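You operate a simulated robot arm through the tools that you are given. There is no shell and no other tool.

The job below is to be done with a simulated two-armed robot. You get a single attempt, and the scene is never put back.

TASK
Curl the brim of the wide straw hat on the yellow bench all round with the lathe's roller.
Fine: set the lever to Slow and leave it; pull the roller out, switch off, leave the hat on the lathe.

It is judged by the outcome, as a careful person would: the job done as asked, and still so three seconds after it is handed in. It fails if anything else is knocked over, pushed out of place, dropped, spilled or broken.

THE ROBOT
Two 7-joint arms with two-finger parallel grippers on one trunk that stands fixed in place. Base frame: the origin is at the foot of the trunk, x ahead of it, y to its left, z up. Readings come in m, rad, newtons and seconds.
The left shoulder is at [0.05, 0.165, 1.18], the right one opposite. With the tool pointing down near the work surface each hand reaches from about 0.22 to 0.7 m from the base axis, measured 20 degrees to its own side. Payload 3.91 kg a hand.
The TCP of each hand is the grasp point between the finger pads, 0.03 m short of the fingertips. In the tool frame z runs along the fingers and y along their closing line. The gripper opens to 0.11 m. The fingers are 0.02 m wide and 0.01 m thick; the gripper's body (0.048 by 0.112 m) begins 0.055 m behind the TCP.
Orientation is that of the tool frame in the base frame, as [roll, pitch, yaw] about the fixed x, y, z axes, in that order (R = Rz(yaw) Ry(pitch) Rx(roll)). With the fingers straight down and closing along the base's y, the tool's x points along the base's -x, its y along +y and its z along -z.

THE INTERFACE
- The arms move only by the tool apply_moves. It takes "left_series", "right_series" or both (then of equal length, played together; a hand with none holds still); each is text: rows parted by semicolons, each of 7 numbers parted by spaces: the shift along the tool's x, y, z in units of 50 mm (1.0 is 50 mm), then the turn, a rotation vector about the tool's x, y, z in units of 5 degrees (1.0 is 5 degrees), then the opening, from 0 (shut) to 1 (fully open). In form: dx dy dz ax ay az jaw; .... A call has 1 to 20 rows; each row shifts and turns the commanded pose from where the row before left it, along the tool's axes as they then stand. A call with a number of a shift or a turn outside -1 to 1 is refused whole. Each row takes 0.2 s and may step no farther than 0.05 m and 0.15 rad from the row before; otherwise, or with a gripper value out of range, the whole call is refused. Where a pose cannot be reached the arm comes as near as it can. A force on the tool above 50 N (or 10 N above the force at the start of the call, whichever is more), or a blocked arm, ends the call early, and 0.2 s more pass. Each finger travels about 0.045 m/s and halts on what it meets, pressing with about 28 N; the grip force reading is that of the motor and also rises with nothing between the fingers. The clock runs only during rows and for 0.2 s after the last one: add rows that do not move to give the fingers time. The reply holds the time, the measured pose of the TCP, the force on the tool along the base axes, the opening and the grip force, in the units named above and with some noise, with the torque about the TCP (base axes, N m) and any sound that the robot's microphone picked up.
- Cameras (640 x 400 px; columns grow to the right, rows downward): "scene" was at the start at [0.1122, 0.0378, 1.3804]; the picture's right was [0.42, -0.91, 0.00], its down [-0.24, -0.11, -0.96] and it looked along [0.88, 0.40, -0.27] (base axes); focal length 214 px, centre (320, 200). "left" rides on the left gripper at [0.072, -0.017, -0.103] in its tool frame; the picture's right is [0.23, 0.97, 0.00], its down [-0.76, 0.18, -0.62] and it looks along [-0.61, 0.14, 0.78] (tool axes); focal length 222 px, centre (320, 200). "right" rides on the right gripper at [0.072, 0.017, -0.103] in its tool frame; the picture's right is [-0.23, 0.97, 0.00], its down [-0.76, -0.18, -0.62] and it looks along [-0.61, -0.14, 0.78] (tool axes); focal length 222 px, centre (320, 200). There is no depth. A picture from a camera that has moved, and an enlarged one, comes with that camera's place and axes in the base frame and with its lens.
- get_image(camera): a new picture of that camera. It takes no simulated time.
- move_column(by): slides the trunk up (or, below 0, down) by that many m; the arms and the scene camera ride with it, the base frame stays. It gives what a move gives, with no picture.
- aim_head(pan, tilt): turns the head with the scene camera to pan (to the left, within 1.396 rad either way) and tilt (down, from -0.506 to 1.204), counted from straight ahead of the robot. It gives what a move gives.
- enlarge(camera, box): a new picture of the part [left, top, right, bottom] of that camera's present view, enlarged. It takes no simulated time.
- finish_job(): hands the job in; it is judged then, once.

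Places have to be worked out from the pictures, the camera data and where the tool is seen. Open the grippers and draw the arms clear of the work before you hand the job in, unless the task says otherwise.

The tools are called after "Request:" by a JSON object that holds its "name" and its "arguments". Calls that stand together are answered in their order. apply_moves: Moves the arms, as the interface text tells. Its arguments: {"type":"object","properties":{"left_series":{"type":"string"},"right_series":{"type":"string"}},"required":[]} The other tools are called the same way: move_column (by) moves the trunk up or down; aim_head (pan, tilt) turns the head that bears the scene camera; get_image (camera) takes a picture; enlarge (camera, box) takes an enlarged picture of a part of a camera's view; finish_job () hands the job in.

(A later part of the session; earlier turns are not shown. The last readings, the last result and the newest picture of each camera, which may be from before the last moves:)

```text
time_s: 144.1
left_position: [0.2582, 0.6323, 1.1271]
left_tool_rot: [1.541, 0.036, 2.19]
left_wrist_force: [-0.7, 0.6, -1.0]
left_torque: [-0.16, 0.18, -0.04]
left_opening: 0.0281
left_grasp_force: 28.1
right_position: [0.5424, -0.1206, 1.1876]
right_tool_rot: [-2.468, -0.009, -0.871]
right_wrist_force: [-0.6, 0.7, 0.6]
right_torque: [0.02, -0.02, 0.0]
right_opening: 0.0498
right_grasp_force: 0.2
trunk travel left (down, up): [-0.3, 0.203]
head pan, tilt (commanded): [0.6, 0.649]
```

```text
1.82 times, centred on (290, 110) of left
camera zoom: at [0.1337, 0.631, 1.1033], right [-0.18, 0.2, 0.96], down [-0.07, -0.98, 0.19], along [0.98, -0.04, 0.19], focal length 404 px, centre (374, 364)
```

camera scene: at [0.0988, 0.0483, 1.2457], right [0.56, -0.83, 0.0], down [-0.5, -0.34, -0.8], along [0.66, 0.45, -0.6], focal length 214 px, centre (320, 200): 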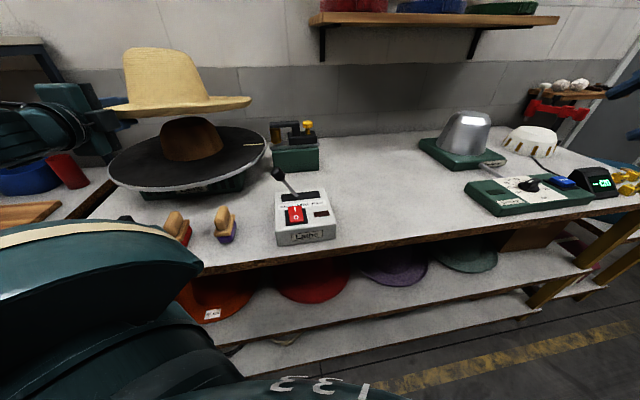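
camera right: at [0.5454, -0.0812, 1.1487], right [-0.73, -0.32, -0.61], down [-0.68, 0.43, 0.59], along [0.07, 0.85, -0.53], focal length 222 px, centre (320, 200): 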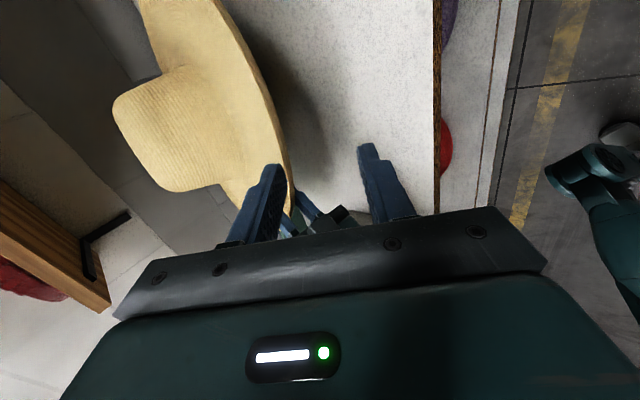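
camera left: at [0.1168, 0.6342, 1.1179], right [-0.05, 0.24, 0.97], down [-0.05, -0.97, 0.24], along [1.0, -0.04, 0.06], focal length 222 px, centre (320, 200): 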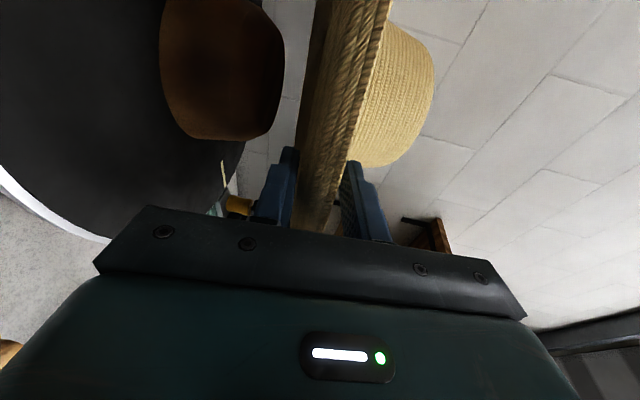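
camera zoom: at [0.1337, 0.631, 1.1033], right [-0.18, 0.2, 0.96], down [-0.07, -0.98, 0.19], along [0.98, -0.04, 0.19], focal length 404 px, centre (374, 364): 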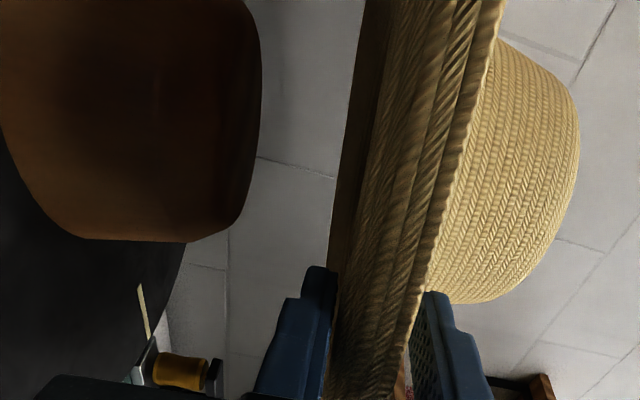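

The hat axis now matches the block within ~2 mm in bearing, and both cameras agree on the block's position. I'll lower it about 6 cm so the crown just starts over the block, then check.

Request:
{"name": "apply_moves", "arguments": {"left_series": "0.0108 -0.3 -0.009 0 0 0 0; 0.0144 -0.4 -0.012 0 0 0 0; 0.0144 -0.4 -0.012 0 0 0 0; 0 0 0 0 0 0 0"}}

Request:
{"name": "enlarge", "arguments": {"camera": "scene", "box": [90, 40, 290, 210]}}

Request:
{"name": "enlarge", "arguments": {"camera": "left", "box": [140, 0, 440, 220]}}

```text
time_s: 145.1
left_position: [0.2596, 0.6311, 1.0721]
left_tool_rot: [1.54, 0.036, 2.191]
left_wrist_force: [-1.0, 0.7, -1.9]
left_torque: [-0.15, 0.16, 0.0]
left_opening: 0.0283
left_grasp_force: 28.1
right_position: [0.5427, -0.1211, 1.1873]
right_tool_rot: [-2.468, -0.009, -0.873]
right_wrist_force: [-0.4, 0.3, -0.4]
right_torque: [-0.06, -0.01, -0.02]
right_opening: 0.0498
right_grasp_force: 0.1
trunk travel left (down, up): [-0.3, 0.203]
head pan, tilt (commanded): [0.6, 0.649]
```

```text
2.35 times, centred on (190, 125) of scene
camera zoom: at [0.0991, 0.0479, 1.2457], right [0.56, -0.83, 0.0], down [-0.5, -0.34, -0.8], along [0.66, 0.45, -0.6], focal length 505 px, centre (626, 376)
```

zoom: 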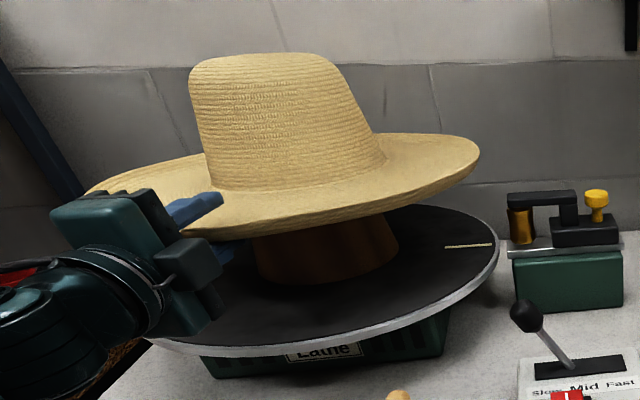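

```text
1.82 times, centred on (290, 110) of left
camera zoom: at [0.1347, 0.6303, 1.0475], right [-0.18, 0.2, 0.96], down [-0.07, -0.98, 0.19], along [0.98, -0.04, 0.19], focal length 404 px, centre (374, 364)
```

zoom: 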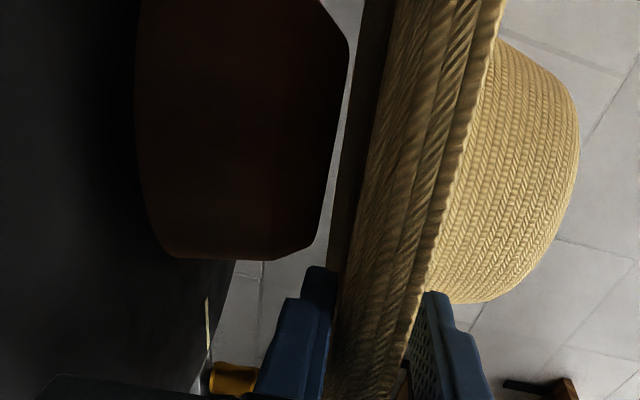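

Level and lined up, with the block's top just entering the crown. Lowering further in small steps while watching the forces.

Request:
{"name": "apply_moves", "arguments": {"left_series": "0.0108 -0.3 -0.009 0 0 0 0; 0.0108 -0.3 -0.009 0 0 0 0; 0 0 0 0 0 0 0"}}

Request:
{"name": "enlarge", "arguments": {"camera": "scene", "box": [90, 40, 290, 210]}}

```text
time_s: 145.9
left_position: [0.2604, 0.6328, 1.0421]
left_tool_rot: [1.542, 0.038, 2.19]
left_wrist_force: [0.2, 0.0, -0.8]
left_torque: [-0.14, 0.22, 0.02]
left_opening: 0.0283
left_grasp_force: 28.0
right_position: [0.5411, -0.12, 1.1873]
right_tool_rot: [-2.467, -0.008, -0.874]
right_wrist_force: [0.1, 0.4, -0.3]
right_torque: [0.01, 0.01, 0.04]
right_opening: 0.0497
right_grasp_force: 0.0
trunk travel left (down, up): [-0.3, 0.203]
head pan, tilt (commanded): [0.6, 0.649]
```

```text
2.35 times, centred on (190, 125) of scene
camera zoom: at [0.0991, 0.0479, 1.2457], right [0.56, -0.83, 0.0], down [-0.5, -0.34, -0.8], along [0.66, 0.45, -0.6], focal length 505 px, centre (626, 376)
```

zoom: 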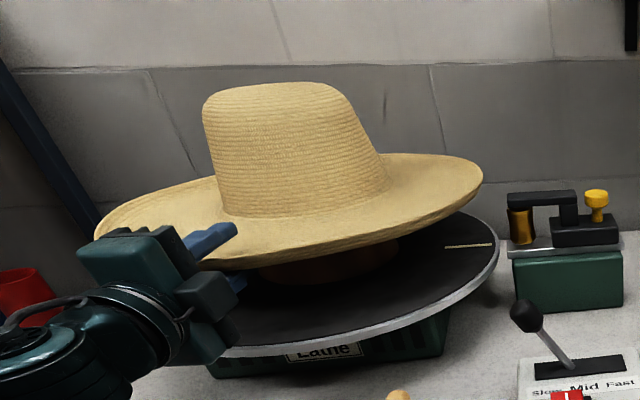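

No contact so far. Continuing down.

Request:
{"name": "apply_moves", "arguments": {"left_series": "0.0072 -0.2 -0.006 0 0 0 0; 0.0072 -0.2 -0.006 0 0 0 0; 0 0 0 0 0 0 0"}}

Request:
{"name": "enlarge", "arguments": {"camera": "scene", "box": [90, 40, 290, 210]}}

Request:
{"name": "enlarge", "arguments": {"camera": "left", "box": [140, 0, 440, 220]}}

```text
time_s: 146.7
left_position: [0.2583, 0.6315, 1.0199]
left_tool_rot: [1.543, 0.037, 2.191]
left_wrist_force: [-1.4, -1.0, -1.3]
left_torque: [-0.14, 0.16, 0.0]
left_opening: 0.0284
left_grasp_force: 28.6
right_position: [0.5416, -0.12, 1.1878]
right_tool_rot: [-2.468, -0.009, -0.871]
right_wrist_force: [0.6, -1.1, -0.4]
right_torque: [0.0, -0.01, -0.01]
right_opening: 0.0497
right_grasp_force: 0.1
trunk travel left (down, up): [-0.3, 0.203]
head pan, tilt (commanded): [0.6, 0.649]
```

```text
2.35 times, centred on (190, 125) of scene
camera zoom: at [0.0991, 0.0479, 1.2457], right [0.56, -0.83, 0.0], down [-0.5, -0.34, -0.8], along [0.66, 0.45, -0.6], focal length 505 px, centre (626, 376)
```

zoom: 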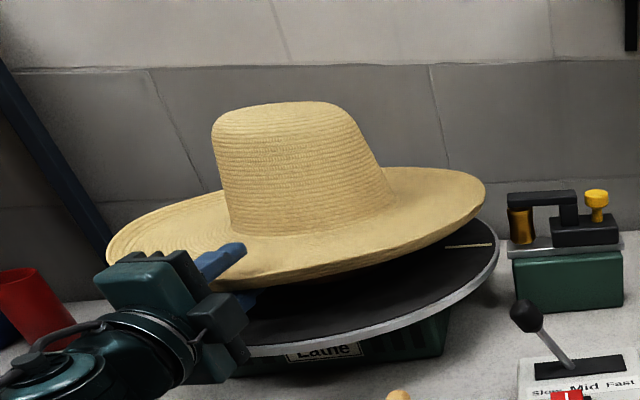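

```text
1.82 times, centred on (290, 110) of left
camera zoom: at [0.1343, 0.6307, 0.9969], right [-0.17, 0.2, 0.96], down [-0.07, -0.98, 0.19], along [0.98, -0.04, 0.19], focal length 404 px, centre (374, 364)
```

zoom: 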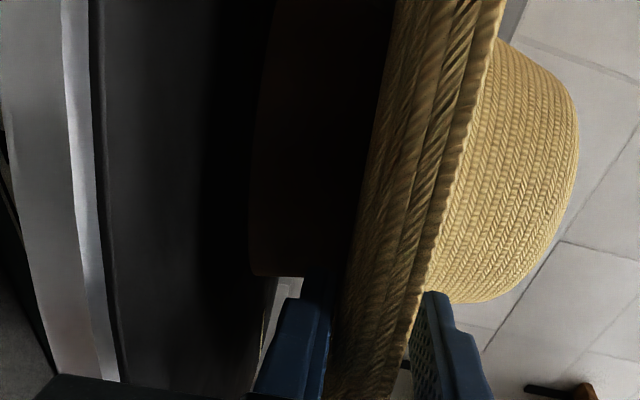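

Still free of contact, with the brim about 3–4 cm above the plate. Lowering the last ~1.8 cm before release.

Request:
{"name": "apply_moves", "arguments": {"left_series": "0.0043 -0.12 -0.004 0 0 0 0; 0.0043 -0.12 -0.004 0 0 0 0; 0.0043 -0.12 -0.004 0 0 0 0; 0 0 0 0 0 0 0"}}

Request:
{"name": "enlarge", "arguments": {"camera": "scene", "box": [90, 40, 290, 210]}}

Request:
{"name": "enlarge", "arguments": {"camera": "left", "box": [140, 0, 440, 220]}}

```text
time_s: 147.7
left_position: [0.2585, 0.6332, 1.0022]
left_tool_rot: [1.542, 0.037, 2.19]
left_wrist_force: [-0.1, 0.2, -0.4]
left_torque: [-0.17, 0.22, 0.04]
left_opening: 0.0284
left_grasp_force: 28.3
right_position: [0.541, -0.1193, 1.1874]
right_tool_rot: [-2.468, -0.01, -0.873]
right_wrist_force: [0.8, -0.7, -0.1]
right_torque: [0.0, 0.02, 0.0]
right_opening: 0.0492
right_grasp_force: 0.1
trunk travel left (down, up): [-0.3, 0.203]
head pan, tilt (commanded): [0.6, 0.649]
```

```text
2.35 times, centred on (190, 125) of scene
camera zoom: at [0.0991, 0.0479, 1.2457], right [0.56, -0.83, 0.0], down [-0.5, -0.34, -0.8], along [0.66, 0.45, -0.6], focal length 505 px, centre (626, 376)
```

zoom: 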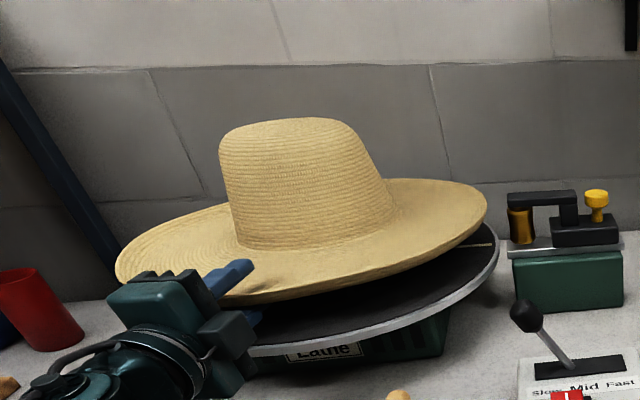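

```text
1.82 times, centred on (290, 110) of left
camera zoom: at [0.1338, 0.6314, 0.9794], right [-0.17, 0.2, 0.96], down [-0.07, -0.98, 0.19], along [0.98, -0.04, 0.19], focal length 404 px, centre (374, 364)
```

zoom: 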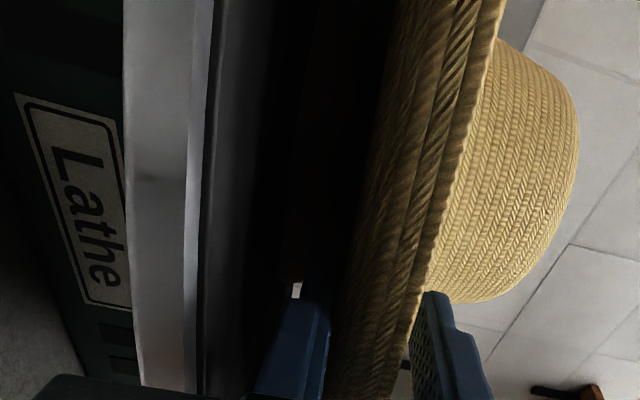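

No contact yet, about 16 mm to go. I'll lower 8 mm more and open the jaw just enough to let the hat settle, then check before withdrawing.

Request:
{"name": "apply_moves", "arguments": {"left_series": "0.0058 -0.16 -0.005 0 0 0 0; 0 0 0 0 0 0 0.33; 0 0 0 0 0 0 0.42; 0 0 0 0 0 0 0.42"}}

Request:
{"name": "enlarge", "arguments": {"camera": "scene", "box": [90, 40, 290, 210]}}

Request:
{"name": "enlarge", "arguments": {"camera": "left", "box": [140, 0, 440, 220]}}

```text
time_s: 148.7
left_position: [0.2592, 0.6319, 0.9976]
left_tool_rot: [1.539, 0.036, 2.189]
left_wrist_force: [2.5, 2.4, 9.5]
left_torque: [-0.08, 0.23, -0.04]
left_opening: 0.0415
left_grasp_force: 0.1
right_position: [0.5423, -0.1195, 1.1887]
right_tool_rot: [-2.468, -0.007, -0.873]
right_wrist_force: [-1.0, 0.2, -0.2]
right_torque: [0.03, -0.03, -0.03]
right_opening: 0.0496
right_grasp_force: 0.1
trunk travel left (down, up): [-0.3, 0.203]
head pan, tilt (commanded): [0.6, 0.649]
```

```text
2.35 times, centred on (190, 125) of scene
camera zoom: at [0.099, 0.047, 1.2459], right [0.56, -0.83, 0.0], down [-0.5, -0.34, -0.8], along [0.66, 0.45, -0.6], focal length 505 px, centre (626, 376)
```

zoom: 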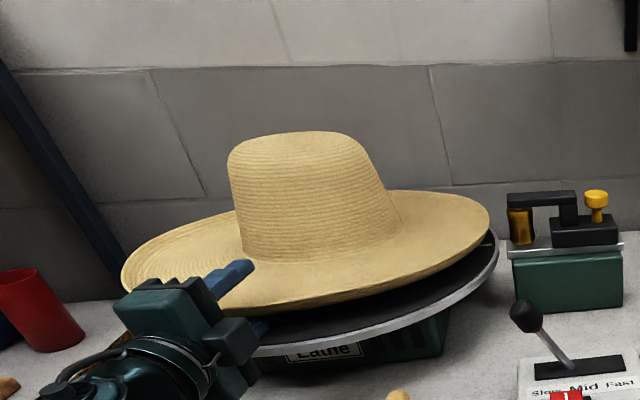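

```text
1.82 times, centred on (290, 110) of left
camera zoom: at [0.1341, 0.6304, 0.9731], right [-0.18, 0.19, 0.96], down [-0.07, -0.98, 0.18], along [0.98, -0.04, 0.19], focal length 404 px, centre (374, 364)
```

zoom: 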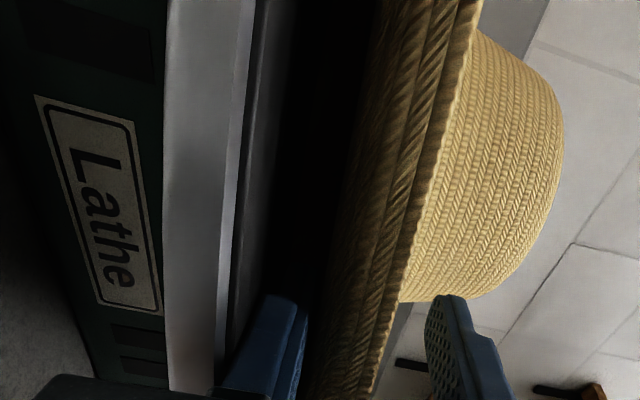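

The hat has dropped onto the lower finger, and the finger is touching the plate (9.5 N). I'll raise 4 mm and withdraw straight back out from under the brim.

Request:
{"name": "apply_moves", "arguments": {"left_series": "-0.003 0.09 0.003 0 0 0 0.38; 0 0 -0.3 0 0 0 0.38; 0 0 -0.4 0 0 0 0.38; 0 0 -0.4 0 0 0 0.38; 0 0 -0.4 0 0 0 0.38; 0 0 -0.5 0 0 0 0.38"}}

Request:
{"name": "enlarge", "arguments": {"camera": "scene", "box": [90, 40, 290, 210]}}

Request:
{"name": "enlarge", "arguments": {"camera": "left", "box": [140, 0, 440, 220]}}

```text
time_s: 150.1
left_position: [0.1751, 0.5735, 0.9983]
left_tool_rot: [1.54, 0.036, 2.187]
left_wrist_force: [-0.4, -0.7, -0.8]
left_torque: [0.0, 0.03, -0.02]
left_opening: 0.0416
left_grasp_force: 0.0
right_position: [0.5413, -0.1197, 1.1884]
right_tool_rot: [-2.468, -0.008, -0.875]
right_wrist_force: [0.0, 0.1, -0.2]
right_torque: [-0.01, -0.02, 0.0]
right_opening: 0.0494
right_grasp_force: 0.0
trunk travel left (down, up): [-0.3, 0.203]
head pan, tilt (commanded): [0.6, 0.649]
```

```text
2.35 times, centred on (190, 125) of scene
camera zoom: at [0.0991, 0.0476, 1.2457], right [0.56, -0.83, 0.0], down [-0.5, -0.34, -0.8], along [0.66, 0.45, -0.6], focal length 505 px, centre (626, 376)
```

zoom: 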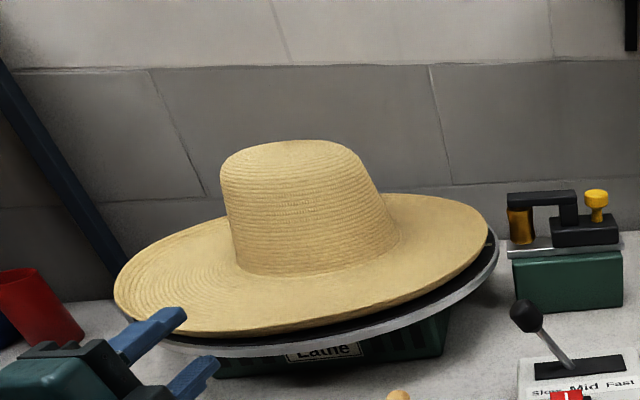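

```text
1.82 times, centred on (290, 110) of left
camera zoom: at [0.0509, 0.5723, 0.9738], right [-0.18, 0.2, 0.96], down [-0.08, -0.98, 0.19], along [0.98, -0.04, 0.19], focal length 404 px, centre (374, 364)
```

zoom: 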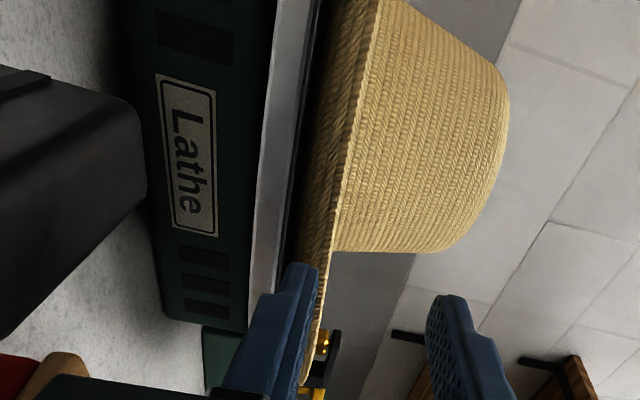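

The hat is seated on the lathe, within about 5 mm of the block axis, and it settled level on the plate. I'll raise the left hand clear and take a closer look at the hat.

Request:
{"name": "apply_moves", "arguments": {"left_series": "-0.02 0.5 -0.3 0 0 0 0.38; -0.036 0.9 0 0 0 0 0.45; -0.036 0.9 0 0 0 0 0.45; -0.036 0.9 0 0 0 0 0.45; -0.036 0.9 0 0 0 0 0.45"}}

Request:
{"name": "enlarge", "arguments": {"camera": "scene", "box": [100, 70, 340, 220]}}

Request:
{"name": "enlarge", "arguments": {"camera": "scene", "box": [220, 110, 340, 190]}}

```text
time_s: 151.3
left_position: [0.1601, 0.5657, 1.0548]
left_tool_rot: [1.54, 0.037, 2.19]
left_wrist_force: [0.3, -0.8, -0.2]
left_torque: [0.0, 0.04, -0.02]
left_opening: 0.0495
left_grasp_force: 0.1
left hand out of reach, approached as far as the arm can: row 2, 3, 4, 5
right_position: [0.5434, -0.1211, 1.1882]
right_tool_rot: [-2.469, -0.009, -0.872]
right_wrist_force: [-0.2, -0.2, 0.2]
right_torque: [0.02, -0.01, -0.02]
right_opening: 0.0495
right_grasp_force: 0.2
trunk travel left (down, up): [-0.3, 0.203]
head pan, tilt (commanded): [0.6, 0.649]
```

```text
2.67 times, centred on (220, 145) of scene
camera zoom: at [0.0994, 0.0478, 1.2456], right [0.56, -0.83, 0.0], down [-0.5, -0.34, -0.8], along [0.66, 0.45, -0.6], focal length 572 px, centre (587, 347)
```

zoom: 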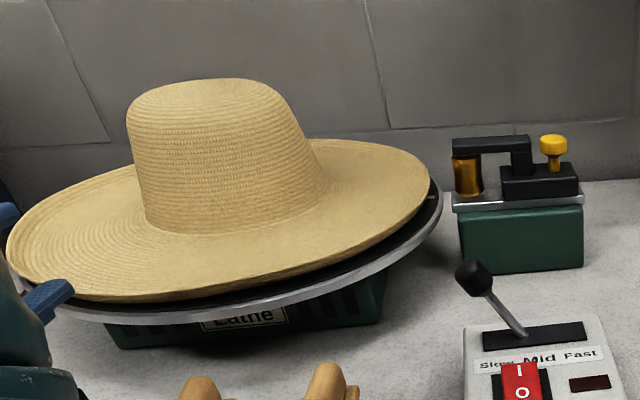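

```text
5.00 times, centred on (280, 150) of scene
camera zoom: at [0.0994, 0.0478, 1.2456], right [0.56, -0.83, 0.0], down [-0.5, -0.34, -0.8], along [0.66, 0.45, -0.6], focal length 1072 px, centre (520, 450)
```

zoom: 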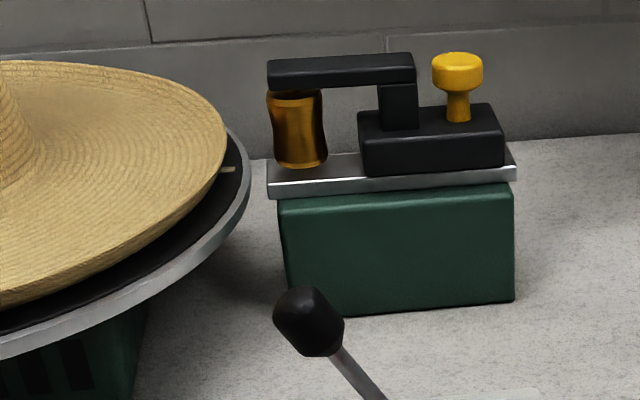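

The hat sits on the plate with the mark's tip just visible past the brim. Next I'll re-orient the left hand for the roller knob (fingers closing along the slide direction), backing off first.

Request:
{"name": "apply_moves", "arguments": {"left_series": "0 0 -0.8 0 0 0 0.45; 0 0 0 0 0 -1 0.45; 0 0 0 0 0 -1 0.45; 0 0 0 0 0 -1 0.45; 0 0 0 0 0 -1 0.45; 0 0 0 0 0 -1 0.45; 0 0 0 0 0 -1 0.45; 0 0 0 0 0 -1 0.45; 0 0 0 0 0 -1 0.45; 0 0 0 0 0 -1 0.45; 0 0 0 0 0 -1 0.45; 0 0 0 0 0 -1 0.45; 0 0 0 0 0 -1 0.45; 0 0 0 0 0 -1 0.45; 0 0 0 0 0 -1 0.45; 0 0 0 0 0 -1 0.45; 0 0 0 0 0 -1 0.45; 0 0 0 0 0 -1 0.45; 0 0 0 0 0 -1 0.45", "right_series": "0 0 0 -1 0 0 0.2; 0 0 0 -1 0 0 0; 0 0 0 -1 0 0 0; 0 0 0 -1 0 0 0; 0 0 0 -1 0 0 0; 0 0 0 -1 0 0 0; 0 0 0 -1 0 0 0; 0 0 0 -0.7 0 0 0; 0 0 0 0 0 0 0; 0 0 0 0 0 0 0; 0 0 0 0 0 0 0; 0 0 0 0 0 0 0; 0 0 0 0 0 0 0; 0 0 0 0 0 0 0; 0 0 0 0 0 0 0; 0 0 0 0 0 0 0; 0 0 0 0 0 0 0; 0 0 0 0 0 0 0; 0 0 0 0 0 0 0"}}

Request:
{"name": "get_image", "arguments": {"camera": "scene"}}

Request:
{"name": "get_image", "arguments": {"camera": "left"}}

Request:
{"name": "get_image", "arguments": {"camera": "right"}}

```text
time_s: 155.3
left_position: [0.1348, 0.5392, 1.0002]
left_tool_rot: [-0.875, 1.524, -0.254]
left_wrist_force: [0.4, 0.2, -0.4]
left_torque: [-0.02, 0.02, 0.0]
left_opening: 0.0495
left_grasp_force: 0.2
left hand out of reach, approached as far as the arm can: row 1, 15, 16, 17, 18, 19
right_position: [0.5422, -0.1217, 1.1884]
right_tool_rot: [-3.138, -0.007, -0.873]
right_wrist_force: [-0.4, 0.1, -0.2]
right_torque: [0.04, -0.01, 0.01]
right_opening: 0.0
right_grasp_force: 28.4
trunk travel left (down, up): [-0.3, 0.203]
head pan, tilt (commanded): [0.6, 0.649]
```

```text
taken
camera scene: at [0.0989, 0.0479, 1.2457], right [0.56, -0.83, 0.0], down [-0.5, -0.34, -0.8], along [0.66, 0.45, -0.6], focal length 214 px, centre (320, 200)
```

scene: 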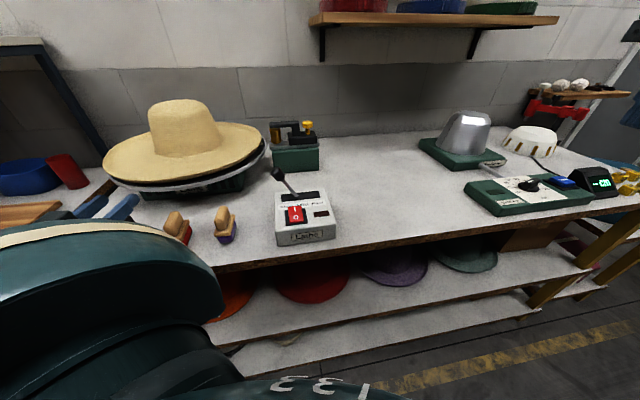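

```text
taken
camera left: at [0.0643, 0.4636, 0.924], right [-0.56, 0.79, -0.26], down [-0.64, -0.21, 0.74], along [0.53, 0.58, 0.62], focal length 222 px, centre (320, 200)
```

left: 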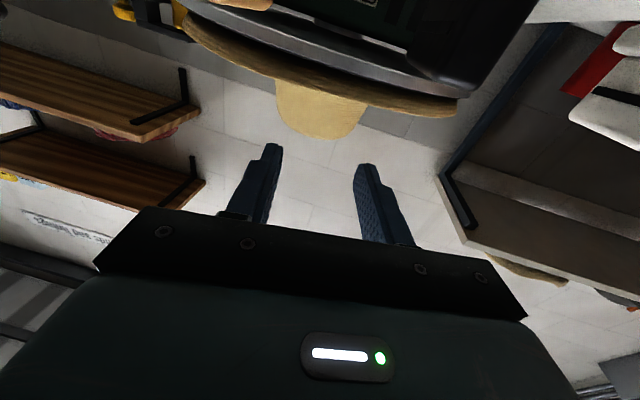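

```text
taken
camera right: at [0.5748, -0.1856, 1.2908], right [-0.89, -0.45, 0.0], down [-0.36, 0.7, 0.62], along [-0.28, 0.55, -0.79], focal length 222 px, centre (320, 200)
```

right: 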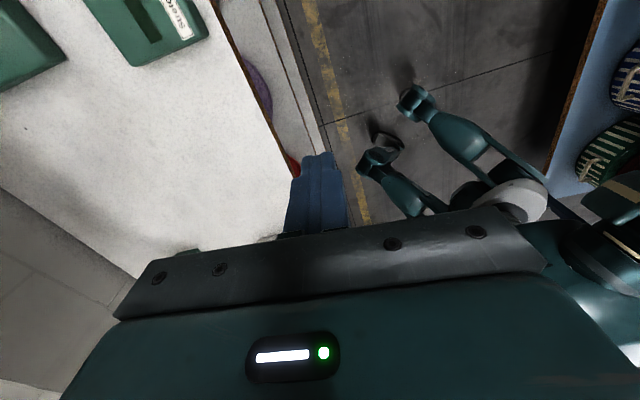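

The left tool is turned as needed. I'll raise it well above the hat and tilt it down toward 45°.

Request:
{"name": "apply_moves", "arguments": {"left_series": "-0.9 0 0 0 0.5 0 0.45; -0.9 0 0.1 0 0.5 0 0.45; -0.9 0 0.1 0 0.5 0 0.45; -0.8 0 0.2 0 0.5 0 0.45; -0.6 0 0.2 0 1 0 0.45; 0 0 0 0 1 0 0.45; 0 0 0 0 1 0 0.45; 0 0 0 0 1 0 0.45; 0 0 0 0 1 0 0.45; 0 0 0 0 1 0 0.45; 0 0 0 0 1 0 0.45"}}

Request:
{"name": "get_image", "arguments": {"camera": "scene"}}

```text
time_s: 157.7
left_position: [0.2351, 0.5989, 1.0055]
left_tool_rot: [-3.092, 0.818, -2.486]
left_wrist_force: [-3.3, -2.3, 12.0]
left_torque: [0.46, -0.04, 0.08]
left_opening: 0.0492
left_grasp_force: 0.1
left hand out of reach, approached as far as the arm can: row 1, 2, 3, 4, 5, 6, 7, 8
right_position: [0.5415, -0.121, 1.1868]
right_tool_rot: [-3.138, -0.005, -0.873]
right_wrist_force: [0.0, -0.5, -0.2]
right_torque: [0.0, 0.02, 0.04]
right_opening: 0.0002
right_grasp_force: 27.6
trunk travel left (down, up): [-0.3, 0.203]
head pan, tilt (commanded): [0.6, 0.649]
```

```text
taken
camera scene: at [0.0983, 0.0462, 1.246], right [0.56, -0.83, 0.0], down [-0.5, -0.34, -0.8], along [0.66, 0.45, -0.6], focal length 214 px, centre (320, 200)
```

scene: 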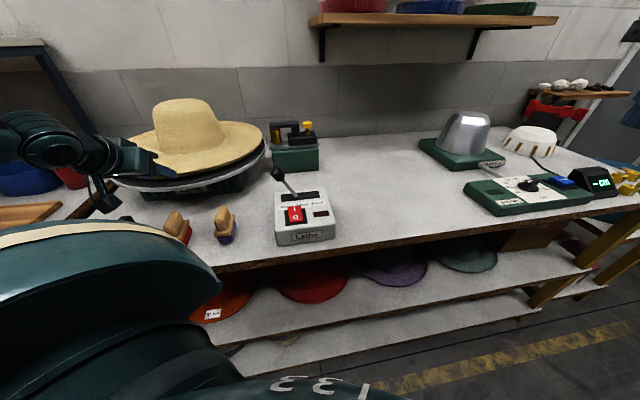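

The arm couldn't rise in that posture and slid forward instead, and the fingertips are now resting on the brim (12 N). I'll retreat back-and-up along the tool axis right away.

Request:
{"name": "apply_moves", "arguments": {"left_series": "0 0 -0.3 0 0 0 0.45; 0 0 -0.4 0 0 0 0.45; 0 0 -0.4 0 0 0 0.45"}}

Request:
{"name": "enlarge", "arguments": {"camera": "scene", "box": [90, 60, 330, 220]}}

Request:
{"name": "get_image", "arguments": {"camera": "left"}}

```text
time_s: 158.5
left_position: [0.2014, 0.5776, 1.0419]
left_tool_rot: [-3.089, 0.814, -2.484]
left_wrist_force: [0.7, -0.6, -0.1]
left_torque: [-0.01, 0.0, 0.0]
left_opening: 0.0497
left_grasp_force: 0.1
right_position: [0.5423, -0.1211, 1.1872]
right_tool_rot: [-3.14, -0.01, -0.872]
right_wrist_force: [-0.6, 0.7, -0.2]
right_torque: [0.0, -0.02, 0.02]
right_opening: 0.0
right_grasp_force: 28.3
trunk travel left (down, up): [-0.3, 0.203]
head pan, tilt (commanded): [0.6, 0.649]
```

```text
2.50 times, centred on (210, 140) of scene
camera zoom: at [0.0989, 0.0476, 1.2457], right [0.56, -0.83, 0.0], down [-0.5, -0.34, -0.8], along [0.66, 0.45, -0.6], focal length 536 px, centre (595, 350)
```

zoom: 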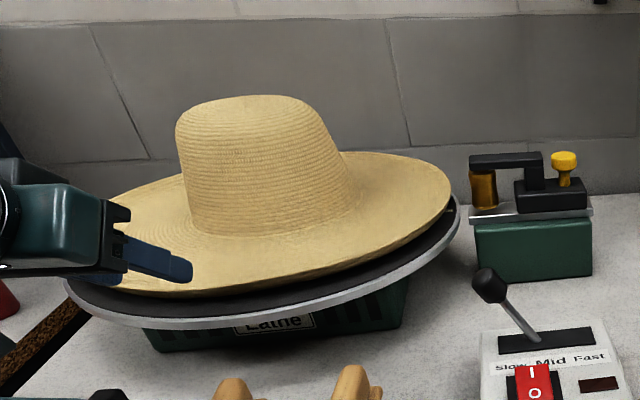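

```text
taken
camera left: at [0.1108, 0.4913, 1.0592], right [-0.69, 0.7, -0.2], down [-0.07, 0.21, 0.97], along [0.72, 0.68, -0.1], focal length 222 px, centre (320, 200)
```

left: 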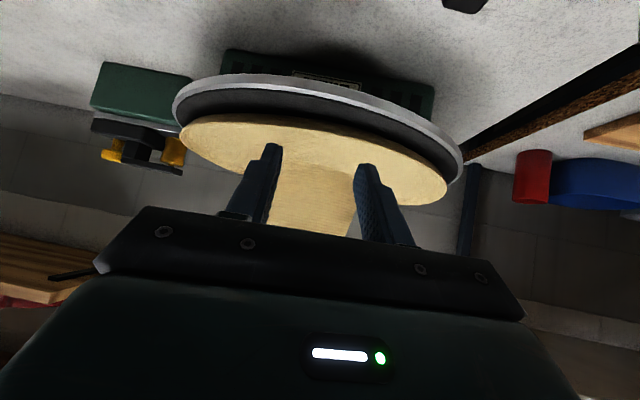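

The hat looks still in place, at most a few millimetres different. I'll raise the left hand straight up and away before re-checking it.

Request:
{"name": "apply_moves", "arguments": {"left_series": "-0.727 -0.036 -0.686 0 0 0 0.45; -0.727 -0.036 -0.686 0 0 0 0.45; -0.727 -0.036 -0.686 0 0 0 0.45"}}

Request:
{"name": "enlarge", "arguments": {"camera": "scene", "box": [100, 70, 340, 220]}}

Request:
{"name": "get_image", "arguments": {"camera": "left"}}

```text
time_s: 159.3
left_position: [0.2009, 0.5779, 1.1911]
left_tool_rot: [-3.089, 0.813, -2.487]
left_wrist_force: [-0.5, 0.1, -1.5]
left_torque: [0.02, 0.01, 0.0]
left_opening: 0.0498
left_grasp_force: 0.1
right_position: [0.5419, -0.1204, 1.1868]
right_tool_rot: [-3.14, -0.009, -0.875]
right_wrist_force: [0.5, 0.3, 0.6]
right_torque: [-0.01, -0.01, -0.01]
right_opening: 0.0002
right_grasp_force: 28.1
trunk travel left (down, up): [-0.3, 0.203]
head pan, tilt (commanded): [0.6, 0.649]
```

```text
2.67 times, centred on (220, 145) of scene
camera zoom: at [0.0991, 0.0476, 1.2456], right [0.56, -0.83, 0.0], down [-0.5, -0.34, -0.8], along [0.66, 0.45, -0.6], focal length 572 px, centre (587, 347)
```

zoom: 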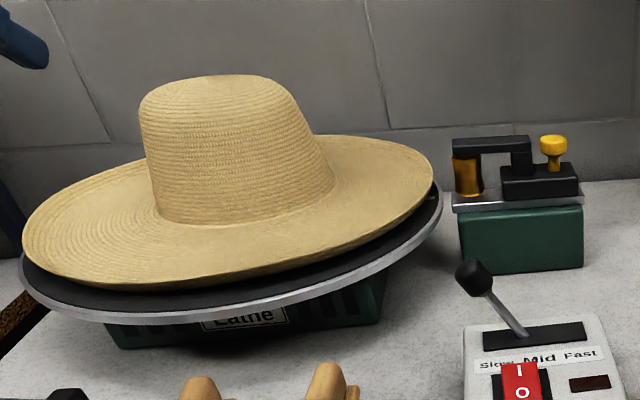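

```text
taken
camera left: at [0.1093, 0.4911, 1.209], right [-0.69, 0.7, -0.2], down [-0.07, 0.21, 0.97], along [0.72, 0.68, -0.1], focal length 222 px, centre (320, 200)
```

left: 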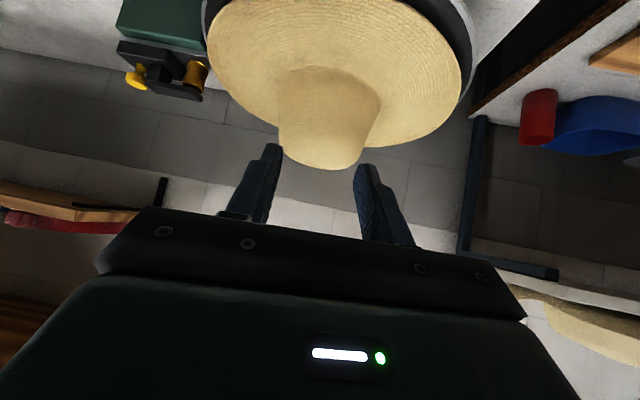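

The hat remains seated on the block (shifted ~1 cm within its slack, lip near z≈0.98 all round). Now I'll carry the left hand across to a staging point in front of the yellow knob.

Request:
{"name": "apply_moves", "arguments": {"left_series": "-0.214 -0.693 0.527 0 0 0 0.45; -0.214 -0.693 0.527 0 0 0 0.45; -0.214 -0.693 0.527 0 0 0 0.45; -0.214 -0.693 0.527 0 0 0 0.45; -0.214 -0.693 0.527 0 0 0 0.45; -0.214 -0.693 0.527 0 0 0 0.45; -0.214 -0.693 0.527 0 0 0 0.45; -0.214 -0.693 0.527 0 0 0 0.45; -0.214 -0.693 0.527 0 0 0 0.45; -0.214 -0.693 0.527 0 0 0 0.45"}}

Request:
{"name": "get_image", "arguments": {"camera": "left"}}

Request:
{"name": "get_image", "arguments": {"camera": "scene"}}

```text
time_s: 161.5
left_position: [0.6208, 0.4434, 1.0975]
left_tool_rot: [-3.088, 0.814, -2.484]
left_wrist_force: [0.1, -0.5, 0.1]
left_torque: [-0.01, 0.0, 0.0]
left_opening: 0.0493
left_grasp_force: 0.2
right_position: [0.5425, -0.1216, 1.1861]
right_tool_rot: [-3.141, -0.006, -0.873]
right_wrist_force: [0.3, 0.4, 0.1]
right_torque: [-0.01, 0.04, -0.03]
right_opening: 0.0004
right_grasp_force: 27.8
trunk travel left (down, up): [-0.3, 0.203]
head pan, tilt (commanded): [0.6, 0.649]
```

```text
taken
camera left: at [0.5305, 0.3568, 1.1144], right [-0.69, 0.7, -0.2], down [-0.07, 0.21, 0.97], along [0.72, 0.68, -0.1], focal length 222 px, centre (320, 200)
```

left: 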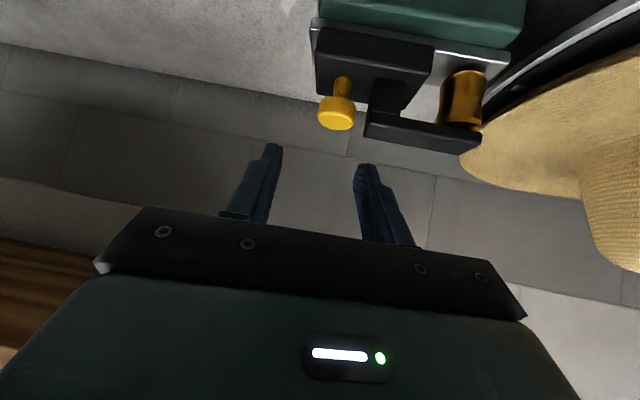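

```text
taken
camera scene: at [0.0996, 0.0476, 1.2456], right [0.56, -0.83, 0.0], down [-0.5, -0.34, -0.8], along [0.66, 0.45, -0.6], focal length 214 px, centre (320, 200)
```

scene: 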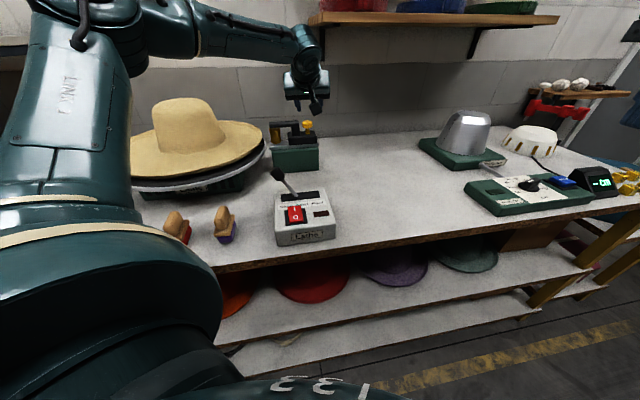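

The knob, roller and brim are all in the left camera's view. Now for the switch: I'll zoom on it to see the rocker's state and position.

Request:
{"name": "enlarge", "arguments": {"camera": "scene", "box": [265, 160, 345, 250]}}

Request:
{"name": "get_image", "arguments": {"camera": "right"}}

```text
4.44 times, centred on (305, 205) of scene
camera zoom: at [0.0996, 0.0476, 1.2456], right [0.56, -0.83, 0.0], down [-0.5, -0.34, -0.8], along [0.66, 0.45, -0.6], focal length 953 px, centre (387, 178)
```

zoom: 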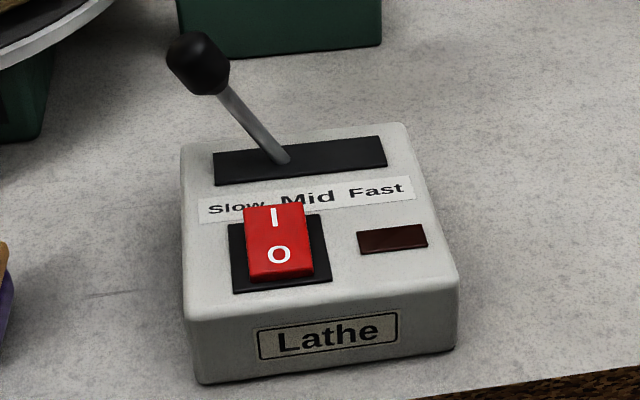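

```text
taken
camera right: at [0.5756, -0.1859, 1.2901], right [-0.89, -0.45, 0.0], down [-0.36, 0.7, 0.62], along [-0.28, 0.55, -0.79], focal length 222 px, centre (320, 200)
```

right: 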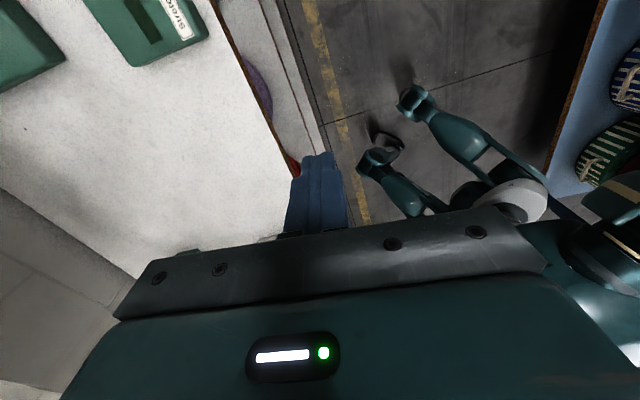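

The rocker's I end stands raised, so the lathe is off; the I end is at ≈(0.381, 0.311, 0.934). I'll use the left hand: bring it tool-down above the switch with fingers shut, oriented so its body stays clear of the lever.

Request:
{"name": "apply_moves", "arguments": {"left_series": "-0.58 -0.03 -0.55 0 0 0 0.2; 0 0 0 0 1 0 0; 0 0 0 0 1 0 0; 0 0 0 0 1 0 0; 0 0 0 0 1 0 0; 0 0 0 0 1 0 0; 0 0 0 0 1 0 0; 0 0 0 0 1 0 0; 0 0 0 0 1 0 0; 0 0 0 0 1 0 0; 0 0 0 0 0.34 0 0; 0 0 0 0 0 -0.84 0; 0 0 0 0 0 -0.84 0; 0 0 0 0 0 -0.84 0"}}

```text
time_s: 164.5
left_position: [0.5942, 0.4723, 1.127]
left_tool_rot: [-3.063, 0.187, -2.299]
left_wrist_force: [0.6, -0.8, -0.3]
left_torque: [0.01, -0.01, 0.0]
left_opening: 0.0
left_grasp_force: 27.7
left hand out of reach, approached as far as the arm can: row 8, 9, 10, 11
right_position: [0.5432, -0.121, 1.1869]
right_tool_rot: [-3.14, -0.008, -0.873]
right_wrist_force: [-0.1, -0.4, -0.5]
right_torque: [-0.03, 0.02, 0.0]
right_opening: 0.0002
right_grasp_force: 27.7
trunk travel left (down, up): [-0.3, 0.203]
head pan, tilt (commanded): [0.6, 0.649]
```

Request:
{"name": "apply_moves", "arguments": {"left_series": "0.896 0.176 0.044 0 0 0 0; 0.896 0.176 0.044 0 0 0 0; 0.896 0.176 0.044 0 0 0 0; 0.896 0.176 0.044 0 0 0 0; 0.896 0.176 0.044 0 0 0 0; 0.896 0.176 0.044 0 0 0 0; 0 0 0 -0.45 1 0 0; 0 0 0 -0.45 1 0 0; 0 0 0 0 0.1 0 0"}}

Request:
{"name": "get_image", "arguments": {"camera": "left"}}

Request:
{"name": "enlarge", "arguments": {"camera": "scene", "box": [255, 130, 355, 250]}}

```text
time_s: 166.5
left_position: [0.3827, 0.311, 1.0616]
left_tool_rot: [3.139, 0.007, -2.306]
left_wrist_force: [0.0, 0.4, -0.4]
left_torque: [0.01, 0.01, 0.03]
left_opening: 0.0002
left_grasp_force: 28.3
right_position: [0.5415, -0.1208, 1.1873]
right_tool_rot: [-3.141, -0.009, -0.871]
right_wrist_force: [-0.6, -0.4, 0.4]
right_torque: [0.02, 0.0, 0.01]
right_opening: 0.0
right_grasp_force: 28.6
trunk travel left (down, up): [-0.3, 0.203]
head pan, tilt (commanded): [0.6, 0.649]
```

```text
taken
camera left: at [0.3471, 0.2459, 1.1628], right [-0.87, 0.48, 0.0], down [0.38, 0.68, 0.63], along [0.3, 0.55, -0.78], focal length 222 px, centre (320, 200)
```

left: 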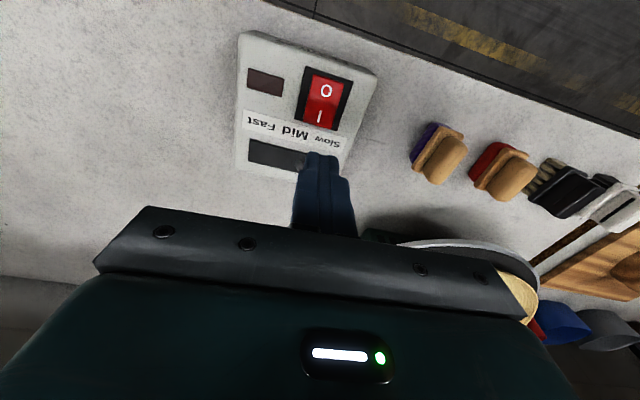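

```text
3.33 times, centred on (305, 190) of scene
camera zoom: at [0.099, 0.0477, 1.2457], right [0.56, -0.83, 0.0], down [-0.5, -0.34, -0.8], along [0.66, 0.45, -0.6], focal length 715 px, centre (370, 233)
```

zoom: 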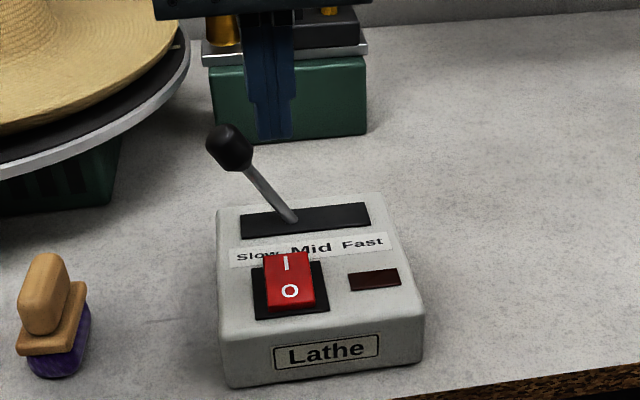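

The finger is above the switch's I end with clearance to the lever. I'll descend and press gently.

Request:
{"name": "apply_moves", "arguments": {"left_series": "0 0 0.9 0 0 0 0; 0 0 0.8 0 0 0 0; 0 0 0.1 0 0 0 0; 0 0 0.1 0 0 0 0; 0 0 0.1 0 0 0 0; 0 0 0 0 0 0 0"}}

Request:
{"name": "enlarge", "arguments": {"camera": "scene", "box": [255, 130, 355, 250]}}

```text
time_s: 167.9
left_position: [0.3849, 0.3124, 0.9591]
left_tool_rot: [3.139, 0.006, -2.306]
left_wrist_force: [-0.4, 1.0, 1.1]
left_torque: [0.02, -0.02, -0.01]
left_opening: 0.0
left_grasp_force: 28.3
right_position: [0.5423, -0.1203, 1.1875]
right_tool_rot: [-3.138, -0.008, -0.873]
right_wrist_force: [-0.7, -0.6, -0.8]
right_torque: [0.04, -0.03, 0.01]
right_opening: 0.0
right_grasp_force: 28.3
trunk travel left (down, up): [-0.3, 0.203]
head pan, tilt (commanded): [0.6, 0.649]
```

```text
3.33 times, centred on (305, 190) of scene
camera zoom: at [0.099, 0.0477, 1.2457], right [0.56, -0.83, 0.0], down [-0.5, -0.34, -0.8], along [0.66, 0.45, -0.6], focal length 715 px, centre (370, 233)
```

zoom: 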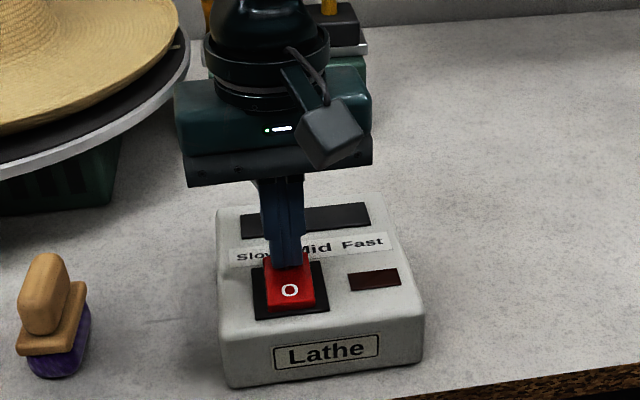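

The fingertip is at the I end with almost no force yet. Pressing a little further.

Request:
{"name": "apply_moves", "arguments": {"left_series": "0 0 0.08 0 0 0 0; 0 0 0.08 0 0 0 0; 0 0 0.08 0 0 0 0; 0 0 0 0 0 0 0"}}

Request:
{"name": "enlarge", "arguments": {"camera": "scene", "box": [255, 130, 355, 250]}}

```text
time_s: 168.7
left_position: [0.3871, 0.3122, 0.9577]
left_tool_rot: [-3.136, 0.021, -2.308]
left_wrist_force: [-5.1, 2.9, 18.8]
left_torque: [0.01, 0.27, -0.05]
left_opening: 0.0004
left_grasp_force: 28.6
right_position: [0.5414, -0.1213, 1.1864]
right_tool_rot: [-3.141, -0.01, -0.869]
right_wrist_force: [0.4, -0.6, -0.4]
right_torque: [0.02, 0.02, 0.03]
right_opening: 0.0001
right_grasp_force: 27.9
trunk travel left (down, up): [-0.3, 0.203]
head pan, tilt (commanded): [0.6, 0.649]
stopped in row 3 (left hand): the force on the tool passed its limit at 56 N (the readings are from after the stop); the commanded pose is now the measured one
```

```text
3.33 times, centred on (305, 190) of scene
camera zoom: at [0.0981, 0.0469, 1.2458], right [0.56, -0.83, 0.0], down [-0.5, -0.34, -0.8], along [0.66, 0.45, -0.6], focal length 715 px, centre (370, 233)
```

zoom: 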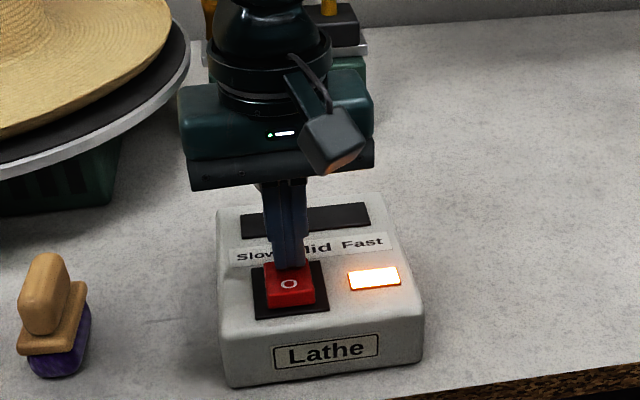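

The lamp is lit, so the lathe is running. I'll lift the left hand off the switch and check the lever and the spinning hat.

Request:
{"name": "apply_moves", "arguments": {"left_series": "0 0 -0.5 0 0 0 0; 0 0 -0.9 0 0 0 0; 0 0 -0.9 0 0 0 0"}}

Request:
{"name": "enlarge", "arguments": {"camera": "scene", "box": [100, 70, 340, 250]}}

```text
time_s: 169.4
left_position: [0.3865, 0.3118, 1.0702]
left_tool_rot: [-3.138, 0.016, -2.306]
left_wrist_force: [-0.3, -0.6, -0.2]
left_torque: [-0.01, 0.03, 0.03]
left_opening: 0.0
left_grasp_force: 28.2
right_position: [0.5419, -0.121, 1.1873]
right_tool_rot: [-3.139, -0.009, -0.871]
right_wrist_force: [-0.8, 0.0, 0.2]
right_torque: [-0.02, 0.01, -0.01]
right_opening: 0.0002
right_grasp_force: 28.0
trunk travel left (down, up): [-0.3, 0.203]
head pan, tilt (commanded): [0.6, 0.649]
```

```text
2.22 times, centred on (220, 160) of scene
camera zoom: at [0.0987, 0.0474, 1.2457], right [0.56, -0.83, 0.0], down [-0.5, -0.34, -0.8], along [0.66, 0.45, -0.6], focal length 477 px, centre (542, 289)
```

zoom: 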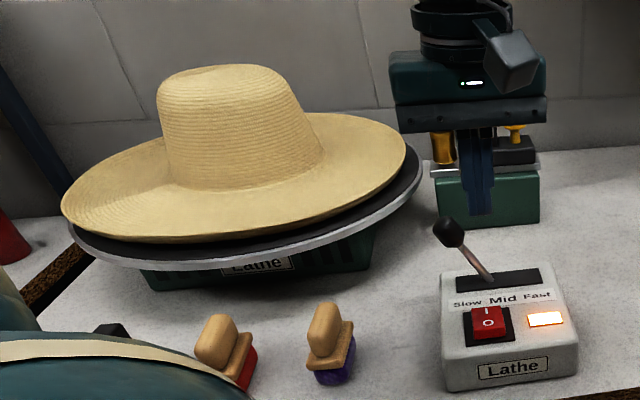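

Lathe on, lever still at Slow. I'll go back to the knob: forward, then tilt to ~43° with the jaw open.

Request:
{"name": "apply_moves", "arguments": {"left_series": "-0.797 -0.296 -0.24 0 0 0 0; -0.797 -0.296 -0.24 0 0 0 0.2; -0.797 -0.296 -0.24 0 0 0 0.45; -0.797 -0.296 -0.24 0 0 0 0.45; -0.797 -0.296 -0.24 0 0 0 0.45; 0 0 0 0 -1 0 0.45; 0 0 0 0 -1 0 0.45; 0 0 0 0 -1 0 0.45; 0 0 0 0 -1 0 0.45; 0 0 0 0 -1 0 0.45; 0 0 0 0 -1 0 0.45; 0 0 0 0 -1 0 0.45; 0 0 0 0 -1 0 0.45; 0 0 0 0 -1 0 0.45; 0 0 0 0 -0.4 0 0.45"}}

Request:
{"name": "get_image", "arguments": {"camera": "left"}}

Request:
{"name": "enlarge", "arguments": {"camera": "scene", "box": [100, 70, 340, 250]}}

```text
time_s: 172.7
left_position: [0.5643, 0.4056, 1.1307]
left_tool_rot: [-3.137, 0.839, -2.301]
left_wrist_force: [-0.5, 0.4, -0.1]
left_torque: [0.02, 0.03, -0.04]
left_opening: 0.0495
left_grasp_force: 0.1
left hand out of reach, approached as far as the arm can: row 5
right_position: [0.542, -0.1216, 1.1858]
right_tool_rot: [-3.139, -0.01, -0.872]
right_wrist_force: [-0.5, 0.2, 0.4]
right_torque: [0.02, 0.01, 0.0]
right_opening: 0.0
right_grasp_force: 27.9
trunk travel left (down, up): [-0.3, 0.203]
head pan, tilt (commanded): [0.6, 0.649]
```

```text
taken
camera left: at [0.4929, 0.3012, 1.1451], right [-0.82, 0.54, -0.17], down [-0.1, 0.15, 0.98], along [0.56, 0.83, -0.07], focal length 222 px, centre (320, 200)
```

left: 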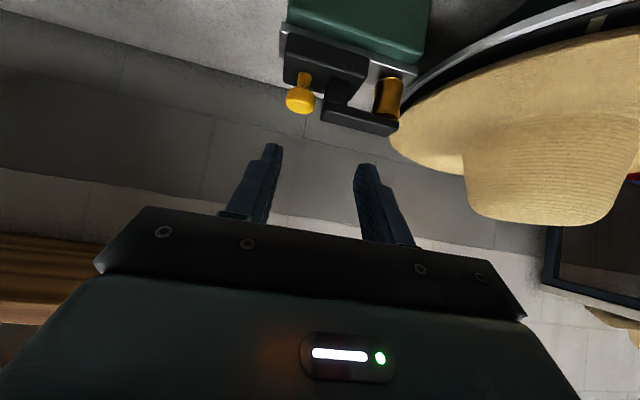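

```text
2.22 times, centred on (220, 160) of scene
camera zoom: at [0.099, 0.0477, 1.2457], right [0.56, -0.83, 0.0], down [-0.5, -0.34, -0.8], along [0.66, 0.45, -0.6], focal length 477 px, centre (542, 289)
```

zoom: 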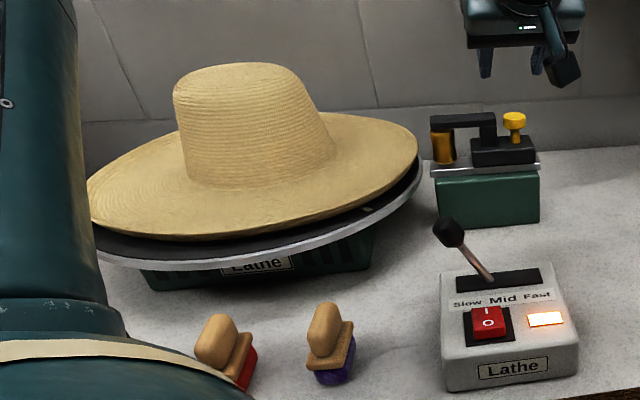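

The plate is turning clockwise at about 9°/s (≈40 s per turn), as the mark shows. I'll move in on the knob with a wider jaw, stopping short to check alignment.

Request:
{"name": "apply_moves", "arguments": {"left_series": "-0.012 -0.16 0.8 0 0 0 0.64; -0.012 -0.16 0.8 0 0 0 0.64; -0.012 -0.16 0.7 0 0 0 0.64"}}

Request:
{"name": "enlarge", "arguments": {"camera": "left", "box": [200, 60, 480, 230]}}

Request:
{"name": "enlarge", "arguments": {"camera": "scene", "box": [230, 90, 340, 180]}}

```text
time_s: 173.4
left_position: [0.6404, 0.4547, 1.0551]
left_tool_rot: [-3.136, 0.839, -2.302]
left_wrist_force: [0.6, -0.5, 0.2]
left_torque: [0.0, -0.02, 0.0]
left_opening: 0.0707
left_grasp_force: 0.1
right_position: [0.543, -0.1203, 1.187]
right_tool_rot: [-3.141, -0.008, -0.874]
right_wrist_force: [0.7, -0.4, 0.2]
right_torque: [-0.01, 0.01, 0.01]
right_opening: 0.0002
right_grasp_force: 28.3
trunk travel left (down, up): [-0.3, 0.203]
head pan, tilt (commanded): [0.6, 0.649]
```

```text
2.29 times, centred on (340, 145) of left
camera zoom: at [0.5684, 0.3496, 1.0701], right [-0.82, 0.54, -0.17], down [-0.1, 0.16, 0.98], along [0.56, 0.83, -0.07], focal length 508 px, centre (274, 326)
```

zoom: 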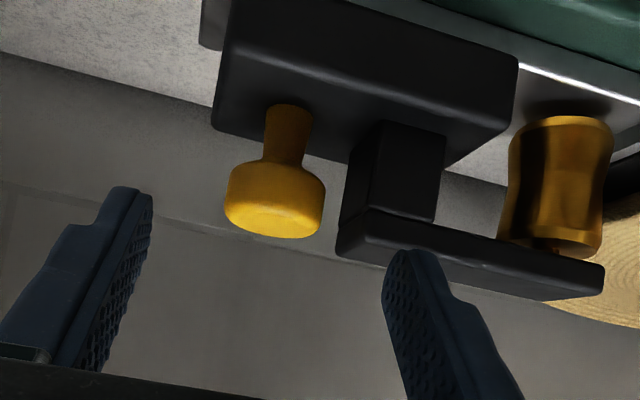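

```text
4.44 times, centred on (285, 135) of scene
camera zoom: at [0.0994, 0.048, 1.2456], right [0.56, -0.83, 0.0], down [-0.5, -0.34, -0.8], along [0.66, 0.45, -0.61], focal length 953 px, centre (476, 489)
```

zoom: 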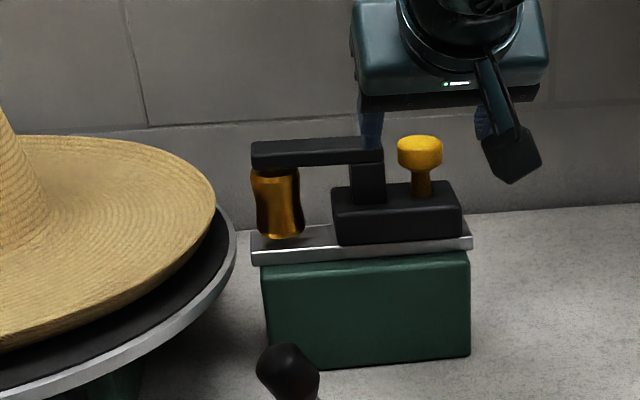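

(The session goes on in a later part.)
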